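You operate a simulated robot arm through the tools that you are given. There is no shell and no other tool. Be economical: measure what you need, move in short steps, check, and stop when the job is done.

Carry out the task below with a simulated robot arm. There is one attempt and no reset: what you move stays moved.

TASK
Put two of the white tags from the packing bench top on top of the green film.
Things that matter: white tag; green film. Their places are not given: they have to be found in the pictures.

It is judged by the outcome, as a careful person would: the job done as asked, and still so three seconds after it is handed in. It fails if anything else is knocked over, pushed out of place, dropped, spilled or broken.

THE ROBOT
A 7-joint arm with a two-finger parallel gripper, fixed in place. Base frame: the origin is at the foot of the arm, x ahead of it, y to its left, z up; the work surface is at about z = 0. Lengths are in mm, angles in degrees, forces in N, time in s.
With the tool pointing down near the work surface it reaches from about 220 to 580 mm from the base axis. Its first joint turns from -66.0 to 66.0 degrees. Payload 2.5 kg.
Tool frame: the origin (TCP) lies between the finger pads and is the grasp point; the fingertips stand 23 mm ahead of it; z points along the fingers, y is the line along which they close. The gripper opens to 94 mm. The fingers are 38 mm wide and 10 mm thick; the gripper's body (54 by 96 mm) begins 39 mm behind the TCP.
Orientation is that of the tool frame in the base frame, as a unit quaternion [w, x, y, z]. With the fingers straight down and closing along the base's y, the tool's x points along the base's -x, its y along +y and its z along -z.

THE INTERFACE
- The arm moves only by the tool move_arm. Its argument "moves" is a list of rows, each a list of 7 numbers: the gripper command, from -1 (fully open) to 1 (shut), values between in proportion, then the shift along the tool's x, y, z in mm, then the turn, a rotation vector about the tool's x, y, z in degrees. In form: [[grip, dx, dy, dz, wx, wy, wz], ...]. A call has 1 to 20 rows; each row is the pose to reach, as a shift and turn from the pose commanded when the call began, along the tool's axes at that moment. A row lasts 0.2 s, in which the tool goes at most 50 mm and 8.6 degrees; a call with a longer step from one row to the next is refused whole, and so is a gripper value outside its range. A pose out of reach is approached as far as the arm can. The call stops where the force on the tool passes 40 N (or 10 N more than at its start, if that is more) or the arm is blocked; 0.2 s more then pass. The fingers move at their own pace (about 108 mm/s each) and stop on an object; they squeeze with about 23 N. The grip force told is the motor's: it shows also when the fingers shut on nothing. Time passes only in rows, and 0.2 s behind the last, so rows that repeat a pose let the fingers close. It gives the time, the measured TCP pose, the force on the tool (base axes), the opening and the grip force at its end, in the units of the frame above (readings bear some noise), and new pictures: "views" is both (left out), scene, wrist or none.
- Cameras (640 x 400 px; columns grow to the right, rows downward): "scene" is fixed at [105.7, -398.7, 545]; the picture's right is [0.92, -0.38, 0.00], its down [-0.21, -0.52, -0.83] and it looks along [0.32, 0.77, -0.56] (base axes); focal length 358 px, centre (320, 200). "wrist" rides on the gripper at [-39, 0, -44] in the tool frame; the picture's right is [0.00, -1.00, 0.00], its down [0.97, 0.00, -0.24] and it looks along [0.24, 0.00, 0.97] (tool axes); focal length 218 px, centre (320, 200).
- locate(camera, pixels): for up to 12 pixels [column, row] of the newest picture of that camera ("zoom" is the newest enlarged one), the place [x, y, z] in the base frame of the surface seen there, good to about 3 mm. No time passes.
- enlarge(camera, box): a new picture of the part [left, top, right, bottom] of that camera's present view, enlarged. No time passes.
- sign_off(): hands the job in; it is judged then, once.

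Work in short steps. Measure before you move; look again where a grasp or a placing could have gone wrong, and mend it. You have 60 turns and 120 pictures in all, the two below and enlarged ones among them. Open the gripper and draw the arm clear of the work before you hand the job in, unless the task says otherwise; then end with one line.

The tools are called after "Emit:" as name(argument=value, ...) on one line, values as JSON. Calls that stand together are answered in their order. move_arm: Moves the arm, as the interface text tells. Its arguments: {"type":"object","properties":{"moves":{"type":"array","items":{"type":"array","items":{"type":"number"}}},"views":{"type":"string","enum":["both","scene","wrist","none"]}},"required":["moves"]} The other tools are called the same way: locate (camera, pixels) gives the place of the surface under pixels of a picture; enlarge (camera, box) takes an enlarged picture of a part of a camera's view; sign_off () hands the job in.

At the start:

```text
time_s: 0.0
tcp_pos: [303.9, 92.1, 232.0]
tool_rot: [0.0, 0.0, 1.0, 0.001]
force: [0.2, -0.3, -0.8]
gripper_width: 94.1
grip_force: 0.1
```

scene: 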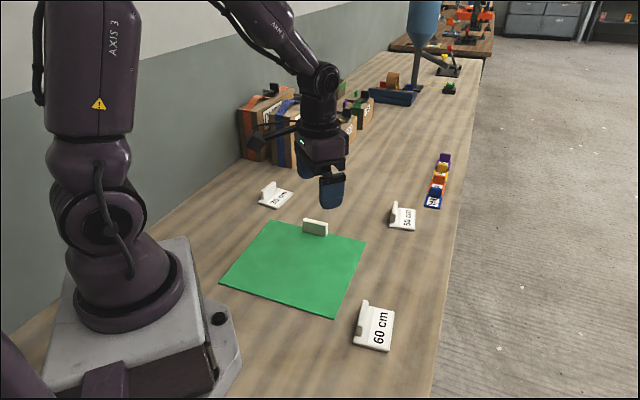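
wrist: 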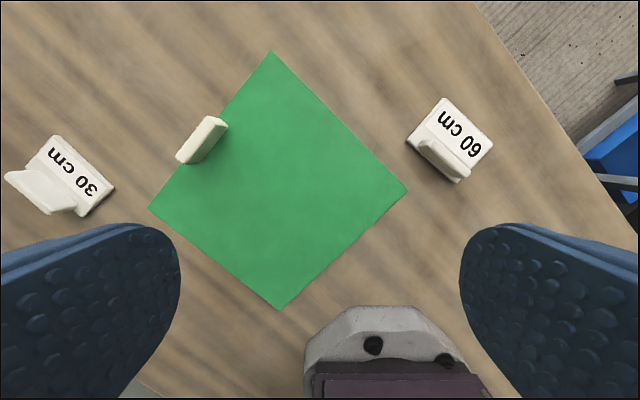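

I see tags near scene (275,195), (403,215) and (375,325), plus a white piece at the film's edge (315,228). I'll enlarge and measure them.

Emit:
enlarge(camera="scene", box=[210, 160, 450, 360])

Emit:
enlarge(camera="wrist", box=[0, 40, 500, 320])

Emit:
locate(camera="wrist", pixels=[[270, 52], [406, 189], [280, 309], [149, 207], [445, 98], [493, 143], [458, 183], [407, 135], [200, 140], [222, 121], [183, 158], [280, 200]])

Emit:
locate(camera="scene", pixels=[[364, 304], [358, 332], [354, 344], [388, 350], [393, 313], [395, 206], [392, 222], [414, 230], [415, 210], [272, 186], [262, 190], [275, 207]])

```text
2.00 times, centred on (330, 260) of scene
```

zoom: 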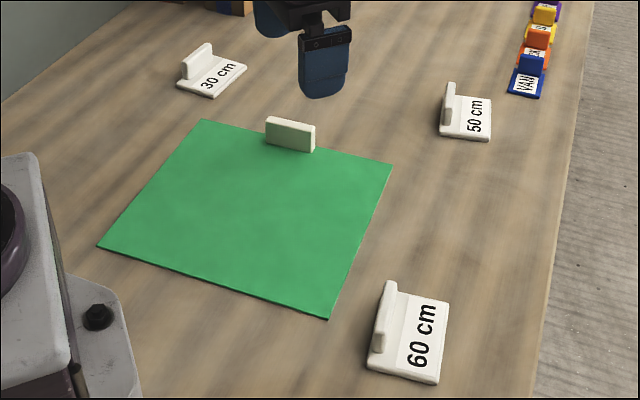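

```text
1.28 times, centred on (250, 180) of wrist
```

zoom: 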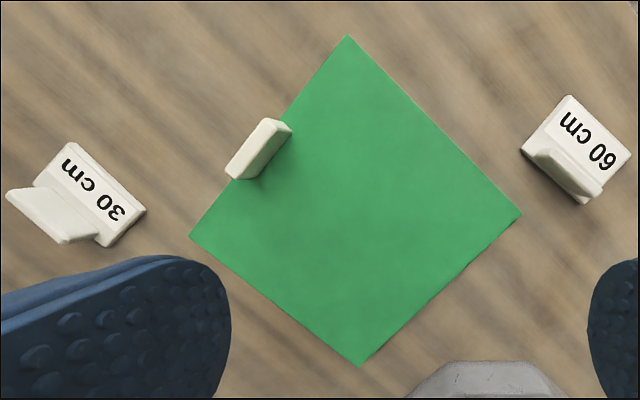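

```text
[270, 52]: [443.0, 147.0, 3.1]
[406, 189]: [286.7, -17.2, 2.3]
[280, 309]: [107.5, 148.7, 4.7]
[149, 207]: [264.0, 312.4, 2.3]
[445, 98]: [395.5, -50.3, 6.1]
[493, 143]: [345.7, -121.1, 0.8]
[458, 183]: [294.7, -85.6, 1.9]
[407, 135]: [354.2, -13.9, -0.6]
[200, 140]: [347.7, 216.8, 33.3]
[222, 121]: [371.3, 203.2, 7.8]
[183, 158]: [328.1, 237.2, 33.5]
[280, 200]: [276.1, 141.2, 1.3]
```

```text
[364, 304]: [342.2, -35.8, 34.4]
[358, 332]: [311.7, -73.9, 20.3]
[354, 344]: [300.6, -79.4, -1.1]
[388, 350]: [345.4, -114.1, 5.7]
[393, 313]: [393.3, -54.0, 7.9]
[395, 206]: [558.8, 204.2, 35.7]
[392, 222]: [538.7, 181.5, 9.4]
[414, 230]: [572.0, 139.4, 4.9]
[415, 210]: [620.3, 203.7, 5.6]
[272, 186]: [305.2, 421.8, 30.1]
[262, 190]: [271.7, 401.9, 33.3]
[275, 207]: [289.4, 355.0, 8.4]
```

The 60 cm tag (fin from about (342,-36) to (312,-74), top z≈34) and the 30 cm tag are within reach; the 50 cm tag isn't. The plain block at the film's edge isn't a labelled tag, so I'll leave it alone. I'll hover over the 60 cm tag with the fingers turned across its fin.

Emit:
move_arm(moves=[[-1, -3, -21, 12, 0, 0, -7.6], [-1, -7, -42, 24, 0, 0, -15.1], [-1, -10, -63, 36, 0, 0, -22.7], [-1, -13, -84, 48, 0, 0, -30.3], [-1, -16, -105, 60, 0, 0, -37.9], [-1, -20, -126, 72, 0, 0, -45.4], [-1, -23, -147, 82, 0, 0, -53], [-1, -23, -147, 82, 0, 0, -53]])

```text
time_s: 1.8
tcp_pos: [325.7, -54.7, 150.3]
tool_rot: [0.0, -0.447, 0.895, 0.0]
force: [-0.6, 0.0, -0.3]
gripper_width: 94.1
grip_force: 0.1
```

scene: 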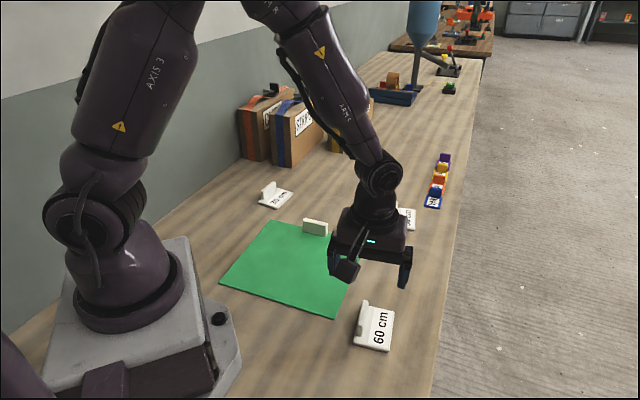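
wrist: 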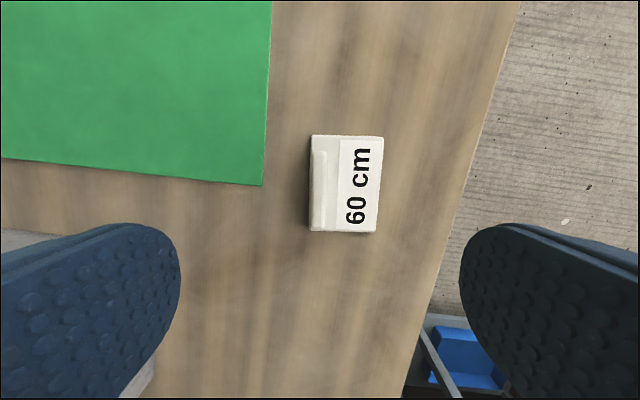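

The tag lines up with the tool, and its fin shows at columns 312–327. I'll zoom in to locate its ends.

Emit:
enlarge(camera="wrist", box=[280, 120, 400, 245])

Emit:
locate(camera="wrist", pixels=[[320, 155], [320, 190], [319, 225], [313, 137], [383, 137], [310, 230], [376, 232], [332, 170], [325, 175], [314, 175]])

```text
3.20 times, centred on (340, 182) of wrist
```

zoom: 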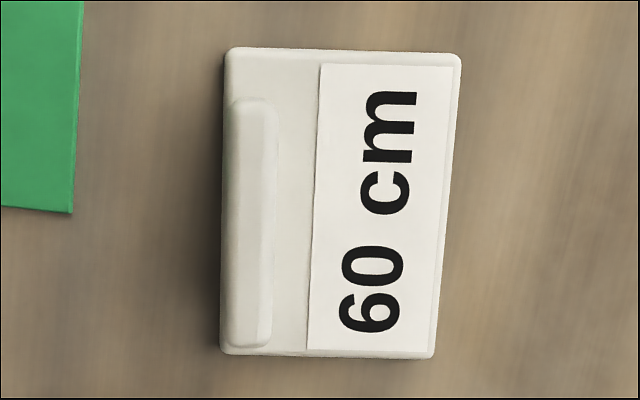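

```text
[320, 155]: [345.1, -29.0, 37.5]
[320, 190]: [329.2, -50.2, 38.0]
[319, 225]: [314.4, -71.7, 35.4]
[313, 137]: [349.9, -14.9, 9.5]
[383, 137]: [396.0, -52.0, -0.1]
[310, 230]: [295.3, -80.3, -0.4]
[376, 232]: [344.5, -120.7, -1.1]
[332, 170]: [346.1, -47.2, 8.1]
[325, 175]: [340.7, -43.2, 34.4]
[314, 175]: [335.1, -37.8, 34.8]
```

The fin is centred at about (329.5,-50), 57 mm long, with its top near z≈37. I'll go down until the fingertips are at about 12 mm, just above the base plate, and close.

Emit:
move_arm(moves=[[-0.6, -6, 0, 30, 0, 0, 0], [-0.5, -6, 0, 60, 0, 0, 0], [-0.5, -6, 0, 90, 0, 0, 0], [-0.5, -6, 0, 105, 0, 0, 0], [-0.5, -6, 0, 115, 0, 0, 0], [-0.5, -6, 0, 115, 0, 0, 0], [1, -6, 0, 115, 0, 0, 0], [1, -6, 0, 115, 0, 0, 0], [1, -6, 0, 115, 0, 0, 0]])

```text
time_s: 3.8
tcp_pos: [329.7, -50.6, 33.9]
tool_rot: [0.0, -0.447, 0.895, -0.001]
force: [-0.2, 0.2, -0.3]
gripper_width: 11.4
grip_force: 22.5
```

scene: 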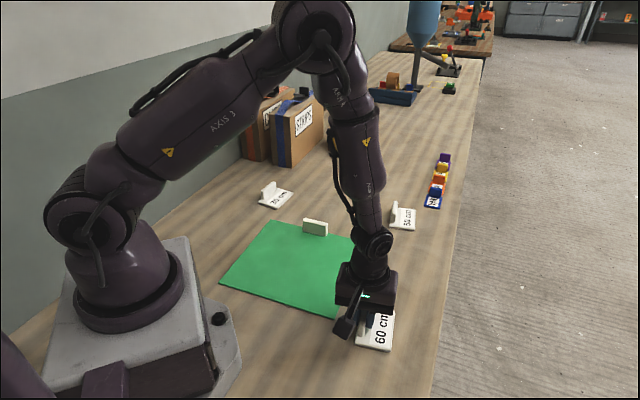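
wrist: 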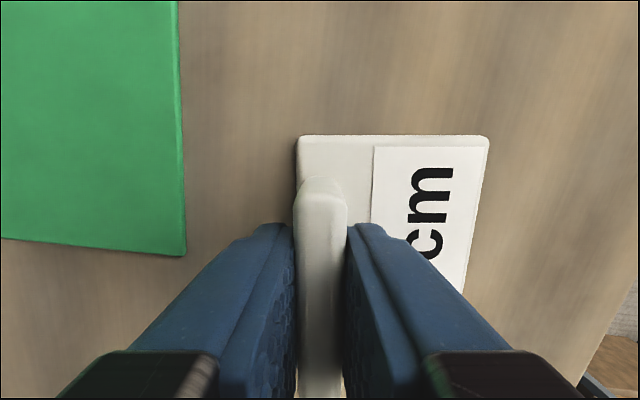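

It's gripped at 11.4 mm on the fin. I'll lift it 70 mm and carry it over the film so the fin ends up near (287,84).

Emit:
move_arm(moves=[[1, -6, 0, -15, 0, 0, 0], [1, -6, 0, -40, 0, 0, 0], [1, -6, 0, -70, 0, 0, 0], [1, -20, 19, -70, 0, 0, 0], [1, -33, 38, -70, 0, 0, 0], [1, -47, 57, -70, 0, 0, 0], [1, -60, 76, -70, 0, 0, 0], [1, -74, 95, -70, 0, 0, 0], [1, -81, 114, -70, 0, 0, 0], [1, -81, 114, -70, 0, 0, 0], [1, -81, 114, -70, 0, 0, 0]])

```text
time_s: 6.2
tcp_pos: [288.7, 82.8, 103.9]
tool_rot: [-0.001, -0.447, 0.895, 0.0]
force: [-0.8, -0.9, -1.1]
gripper_width: 11.1
grip_force: 22.7
```

scene: 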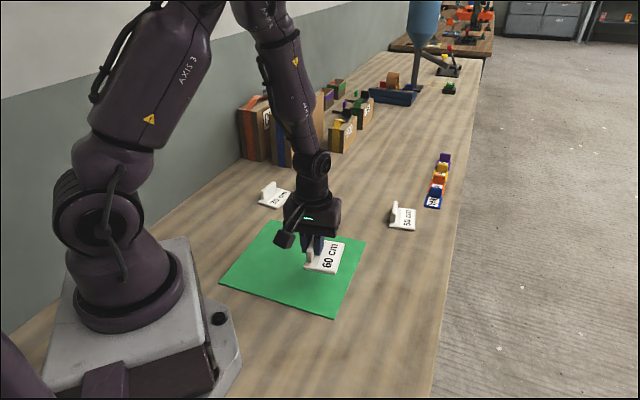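
wrist: 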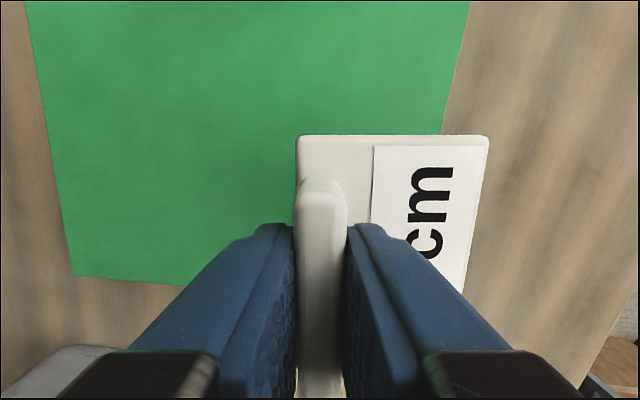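

Before lowering, I'll check the film's edges from here.

Emit:
locate(camera="wrist", pixels=[[440, 128], [467, 5], [73, 275], [178, 283], [30, 10], [320, 10]])

Emit:
locate(camera="scene", pixels=[[335, 316], [365, 241], [271, 222], [222, 283], [309, 227], [322, 232]])

```text
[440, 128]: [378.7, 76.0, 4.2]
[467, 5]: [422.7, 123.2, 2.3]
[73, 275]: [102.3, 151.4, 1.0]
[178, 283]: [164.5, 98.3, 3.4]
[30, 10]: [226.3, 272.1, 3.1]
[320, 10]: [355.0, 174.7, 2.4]
```

```text
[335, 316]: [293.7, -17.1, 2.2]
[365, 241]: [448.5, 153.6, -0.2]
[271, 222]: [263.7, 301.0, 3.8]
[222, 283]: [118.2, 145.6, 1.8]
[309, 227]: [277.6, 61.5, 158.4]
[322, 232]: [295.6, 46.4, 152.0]
```

The film's corners hold up and the planned footprint lies inside it. I'll lower, set the tag down, release and rise.

Emit:
move_arm(moves=[[1, 0, 0, 25, 0, 0, 0], [1, 0, 0, 45, 0, 0, 0], [1, 0, 0, 58, 0, 0, 0], [1, 0, 0, 64, 0, 0, 0], [1, 0, 0, 67, 0, 0, 0], [1, 0, 0, 68, 0, 0, 0], [1, 0, 0, 68, 0, 0, 0]])

```text
time_s: 7.8
tcp_pos: [287.9, 83.4, 36.6]
tool_rot: [0.001, -0.446, 0.895, 0.0]
force: [-1.6, -0.5, 17.0]
gripper_width: 11.3
grip_force: 23.0
```

scene: 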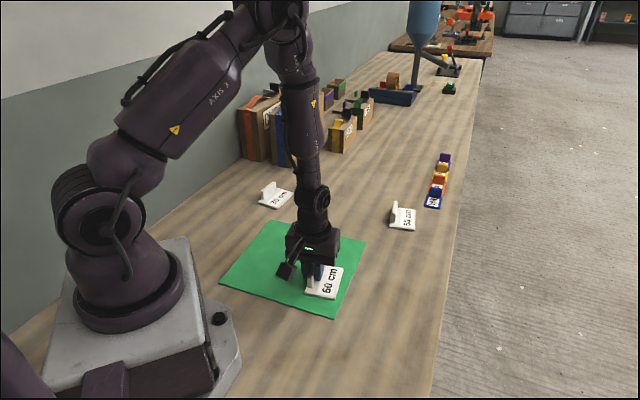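
wrist: 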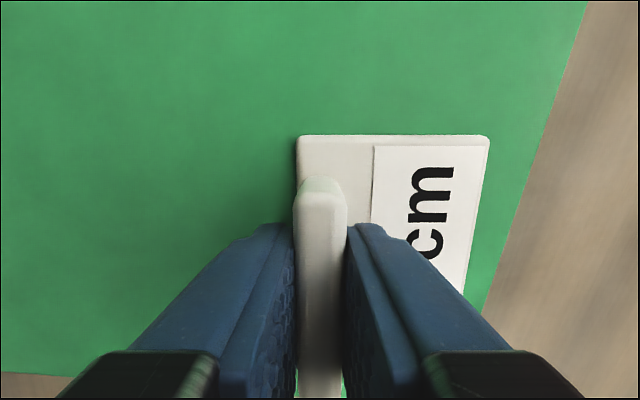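

The tag sits on the film (17 N of contact). I'll open, rise and go to hover over the 30 cm tag at about (289,400), which has nearly the same orientation.

Emit:
move_arm(moves=[[-0.3, 0, 0, 0, 0, 0, 0], [-0.3, 0, 0, 0, 0, 0, 0], [-0.3, 0, 0, -20, 0, 0, 0], [-0.3, 0, 0, -60, 0, 0, 0], [-0.3, 0, 0, -100, 0, 0, 0], [-0.3, -25, 19, -113, 0, 0, 0], [-0.3, -50, 38, -113, 0, 0, 0], [-0.3, -76, 57, -113, 0, 0, 0], [-0.3, -101, 76, -113, 0, 0, 0], [-0.3, -127, 95, -113, 0, 0, 0], [-0.3, -152, 113, -113, 0, 0, 0], [-0.3, -178, 132, -113, 0, 0, 0], [-0.3, -203, 151, -113, 0, 0, 0], [-0.3, -228, 170, -113, 0, 0, 0], [-0.3, -250, 186, -113, 0, 0, 0], [-0.3, -250, 186, -113, 0, 0, 0]])

```text
time_s: 11.2
tcp_pos: [288.2, 395.6, 150.2]
tool_rot: [0.001, -0.447, 0.895, 0.0]
force: [-0.3, -0.4, 0.5]
gripper_width: 61.1
grip_force: 0.1
```

scene: 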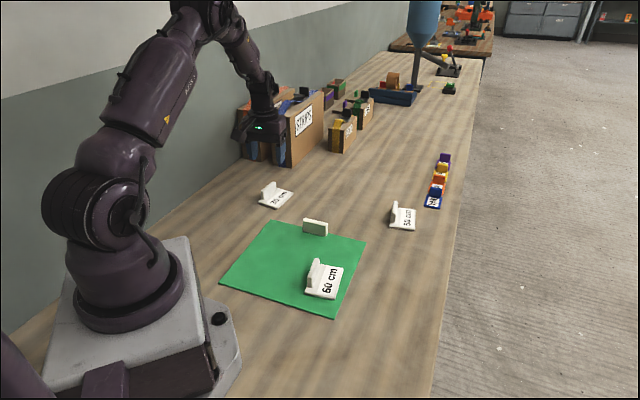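
wrist: 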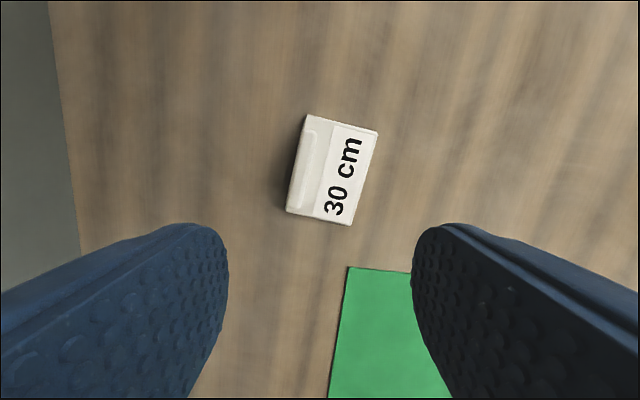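

Emit:
enlarge(camera="wrist", box=[270, 100, 395, 240])

Emit:
locate(camera="wrist", pixels=[[311, 135], [307, 155], [303, 175], [298, 203], [309, 114], [378, 132], [286, 210], [349, 226], [318, 137]])

```text
2.86 times, centred on (332, 170) of wrist
```

zoom: 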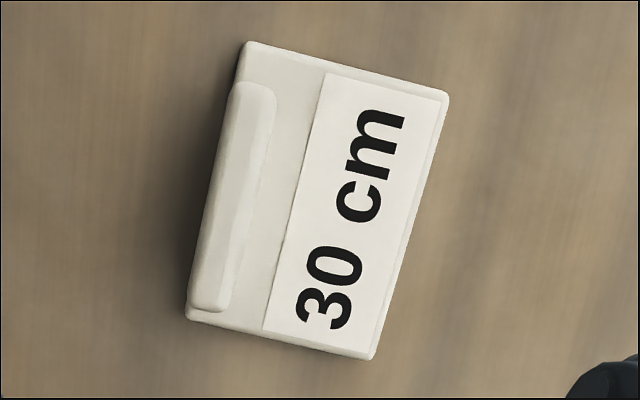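

```text
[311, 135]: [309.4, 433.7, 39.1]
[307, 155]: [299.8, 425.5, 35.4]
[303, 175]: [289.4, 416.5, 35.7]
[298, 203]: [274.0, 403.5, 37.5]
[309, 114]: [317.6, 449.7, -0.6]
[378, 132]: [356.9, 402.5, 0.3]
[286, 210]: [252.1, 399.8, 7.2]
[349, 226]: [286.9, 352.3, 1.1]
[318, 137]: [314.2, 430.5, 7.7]
```

The 30 cm tag's fin is centred at about (291,419) and turned about 15.5° from the tool. I'll shift, turn, and look again halfway down.

Emit:
move_arm(moves=[[-0.3, -10, 6, 15, 0, 0, 7.75], [-0.3, -20.4, 11.8, 35, 0, 0, 15.5], [-0.3, -20.4, 11.8, 60, 0, 0, 15.5], [-0.3, -20.4, 11.8, 60, 0, 0, 15.5]], views="wrist")

```text
time_s: 12.2
tcp_pos: [292.2, 420.4, 87.6]
tool_rot: [0.0, -0.322, 0.947, 0.0]
force: [0.4, 0.2, 0.0]
gripper_width: 61.1
grip_force: 0.1
```

wrist: 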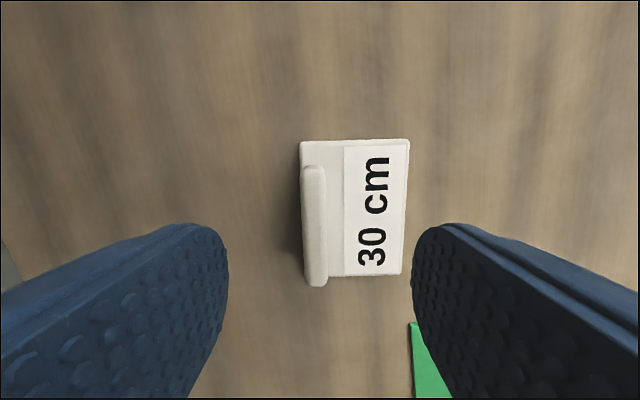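

It's well aligned, with the fin about 2 mm to tool +y. I'll go down and grip.

Emit:
move_arm(moves=[[-0.3, 0, 2, 25, 0, 0, 0], [-0.3, 0, 2, 45, 0, 0, 0], [-0.3, 0, 2, 54, 0, 0, 0], [-0.3, 0, 2, 54, 0, 0, 0], [1, 0, 2, 54, 0, 0, 0], [1, 0, 2, 54, 0, 0, 0], [1, 0, 2, 54, 0, 0, 0]])

```text
time_s: 13.8
tcp_pos: [290.4, 418.9, 34.6]
tool_rot: [0.0, -0.322, 0.947, 0.0]
force: [1.2, -0.5, -0.4]
gripper_width: 11.2
grip_force: 23.2
```

scene: 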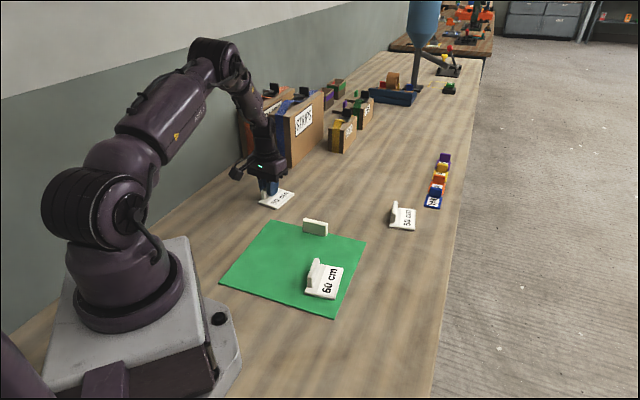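
wrist: 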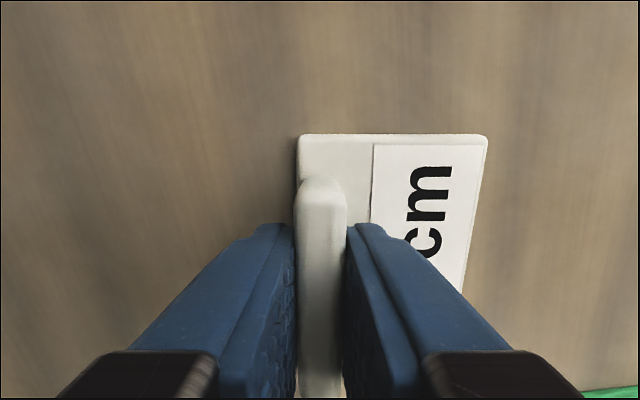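

It's gripped at 11.2 mm. I'll lift and carry it to fin position (228,172), turned 9° to match the film's edge and clear of the block and the first tag.

Emit:
move_arm(moves=[[1, 0, 2, 39, 0, 0, 0], [1, 0, 2, 14, 0, 0, 0], [1, 0, 2, -16, 0, 0, 0], [1, 22, -16, -16, 0, 0, -1], [1, 44, -33, -16, 0, 0, -2], [1, 67, -51, -16, 0, 0, -3], [1, 89, -68, -16, 0, 0, -4], [1, 111, -86, -16, 0, 0, -5], [1, 133, -104, -16, 0, 0, -6], [1, 155, -121, -16, 0, 0, -7], [1, 178, -138, -16, 0, 0, -8], [1, 200, -156, -16, 0, 0, -9], [1, 200, -156, -16, 0, 0, -9]])

```text
time_s: 14.1
tcp_pos: [293.6, 422.8, 31.7]
tool_rot: [0.004, -0.321, 0.947, 0.001]
force: [-0.5, 1.9, 8.2]
gripper_width: 11.3
grip_force: 22.9
stopped in row 1: the force on the tool passed its limit (the readings are from after the stop); the commanded pose is now the measured one
```

scene: 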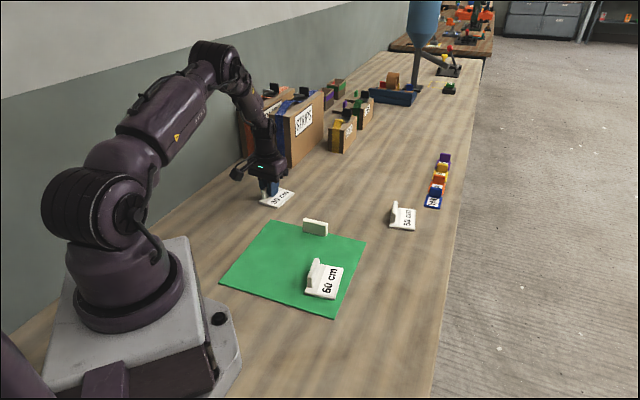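
wrist: 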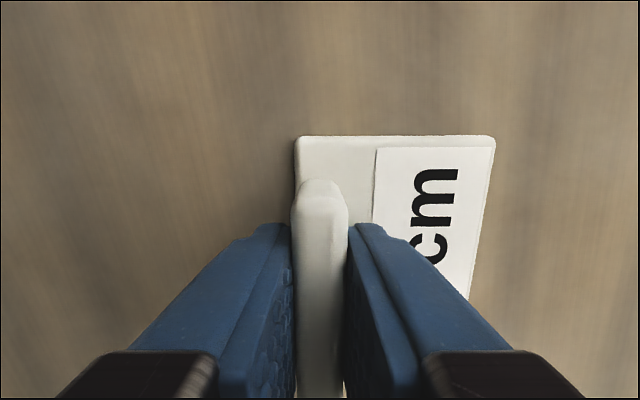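

My mistake: I gave the lift relative to the previous call, so the tool pressed down briefly and stopped. Nothing was disturbed and the tag is still held. I'll redo the lift with shifts from the present pose, and check it before carrying.

Emit:
move_arm(moves=[[1, 0, 0, -10, 0, 0, 0], [1, 0, 0, -35, 0, 0, 0], [1, 0, 0, -73, 0, 0, 0], [1, 0, 0, -73, 0, 0, 0]])

```text
time_s: 15.1
tcp_pos: [291.0, 421.7, 102.8]
tool_rot: [0.002, -0.321, 0.947, 0.0]
force: [0.4, -0.3, -0.2]
gripper_width: 11.0
grip_force: 23.2
```

scene: 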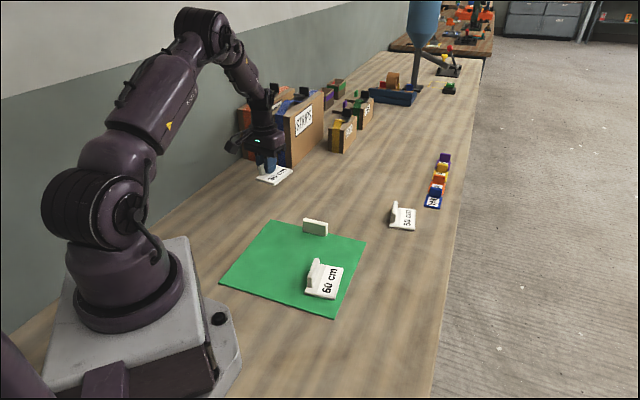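
wrist: 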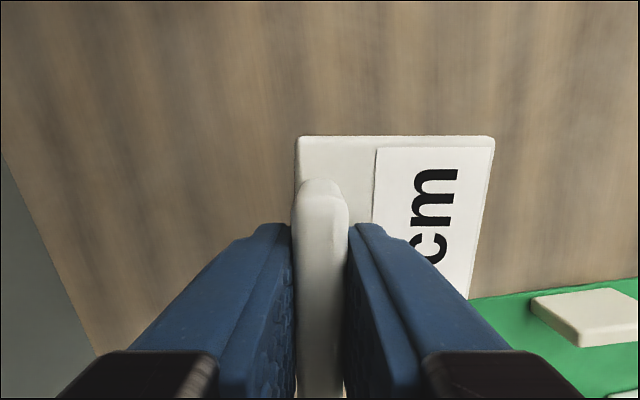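

It's held level. Now I'll carry it to (228,172).

Emit:
move_arm(moves=[[1, 22, -17, 0, 0, 0, -1], [1, 44, -35, 0, 0, 0, -2], [1, 67, -53, 0, 0, 0, -3], [1, 89, -71, 0, 0, 0, -4], [1, 112, -89, 0, 0, 0, -5], [1, 134, -106, 0, 0, 0, -6], [1, 157, -124, 0, 0, 0, -7], [1, 180, -142, 0, 0, 0, -8], [1, 202, -160, 0, 0, 0, -9], [1, 202, -160, 0, 0, 0, -9], [1, 202, -160, 0, 0, 0, -9]])

```text
time_s: 17.5
tcp_pos: [231.5, 170.4, 102.1]
tool_rot: [0.002, -0.395, 0.919, 0.001]
force: [-0.3, 0.6, 0.1]
gripper_width: 11.1
grip_force: 22.7
```

scene: 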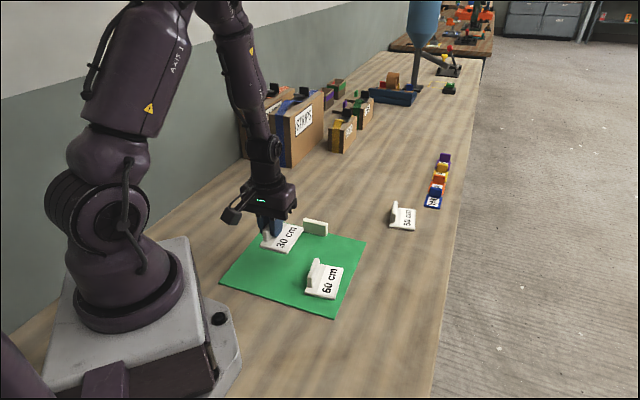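
wrist: 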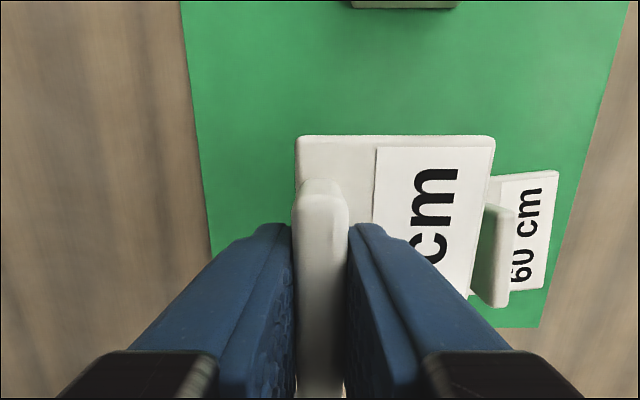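

It's over the film, clear of the block and the first tag. I'll lower it gently.

Emit:
move_arm(moves=[[1, 0, 0, 25, 0, 0, 0], [1, 0, 0, 45, 0, 0, 0], [1, 0, 0, 58, 0, 0, 0], [1, 0, 0, 64, 0, 0, 0], [1, 0, 0, 67, 0, 0, 0], [1, 0, 0, 68.5, 0, 0, 0], [1, 0, 0, 68.5, 0, 0, 0]])

```text
time_s: 19.1
tcp_pos: [228.9, 172.2, 33.0]
tool_rot: [0.003, -0.395, 0.919, 0.001]
force: [-5.1, -3.1, 34.4]
gripper_width: 11.4
grip_force: 23.3
```

scene: 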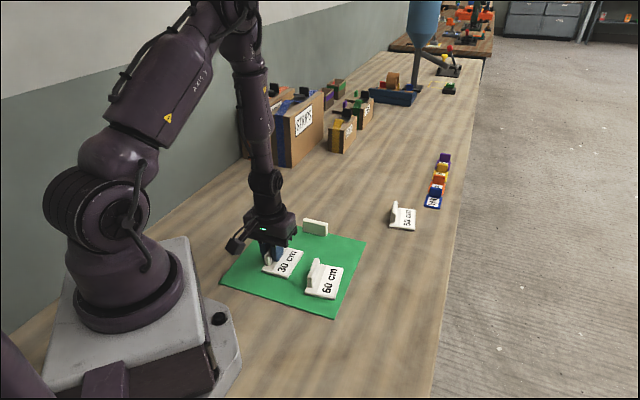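
wrist: 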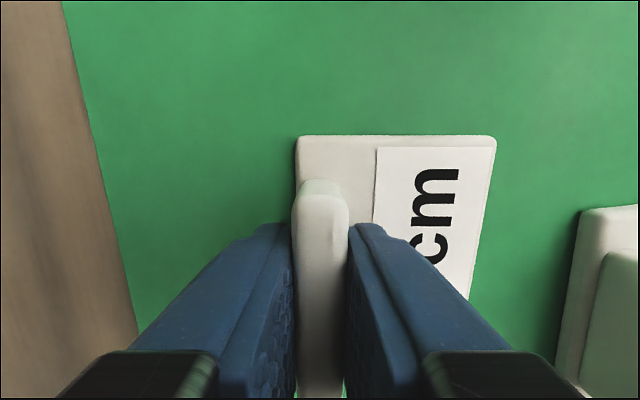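

It's seated on the film. I'll ease off 1.5 mm, open, rise straight up and draw back.

Emit:
move_arm(moves=[[1, 0, 0, -1.5, 0, 0, 0], [-0.1, 0, 0, -1.5, 0, 0, 0], [-0.1, 0, 0, -1.5, 0, 0, 0], [-0.1, 0, 0, -20, 0, 0, 0], [-0.1, 0, 0, -60, 0, 0, 0], [-0.1, 0, 0, -105, 0, 0, 0], [-0.1, -40, 0, -135, 0, 0, 0], [-0.1, -80, 0, -155, 0, 0, 0], [-0.1, -110, 20, -175, 0, 0, 0], [-0.1, -140, 40, -185, 0, 0, 0], [-0.1, -140, 40, -185, 0, 0, 0]])

```text
time_s: 21.5
tcp_pos: [295.7, 300.8, 219.9]
tool_rot: [0.002, -0.395, 0.919, 0.001]
force: [0.5, -1.0, -1.4]
gripper_width: 51.7
grip_force: 0.1
```

scene: 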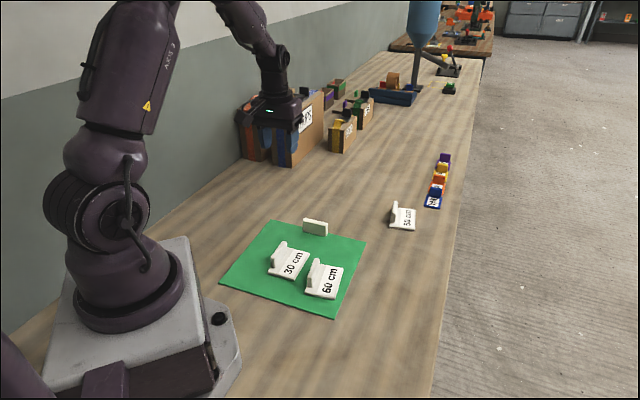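
wrist: 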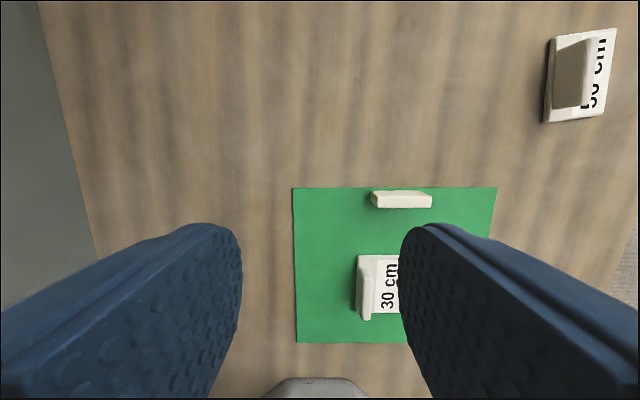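

Both tags lie flat on the film, fully inside its edges. The block and everything else are where they were, and the arm is clear and open, so I'll hand it in.

Emit:
sign_off()

```text
The job is handed in.
```

The 30 cm and 60 cm white tags are on top of the green film, and the last pictures showed nothing else moved.
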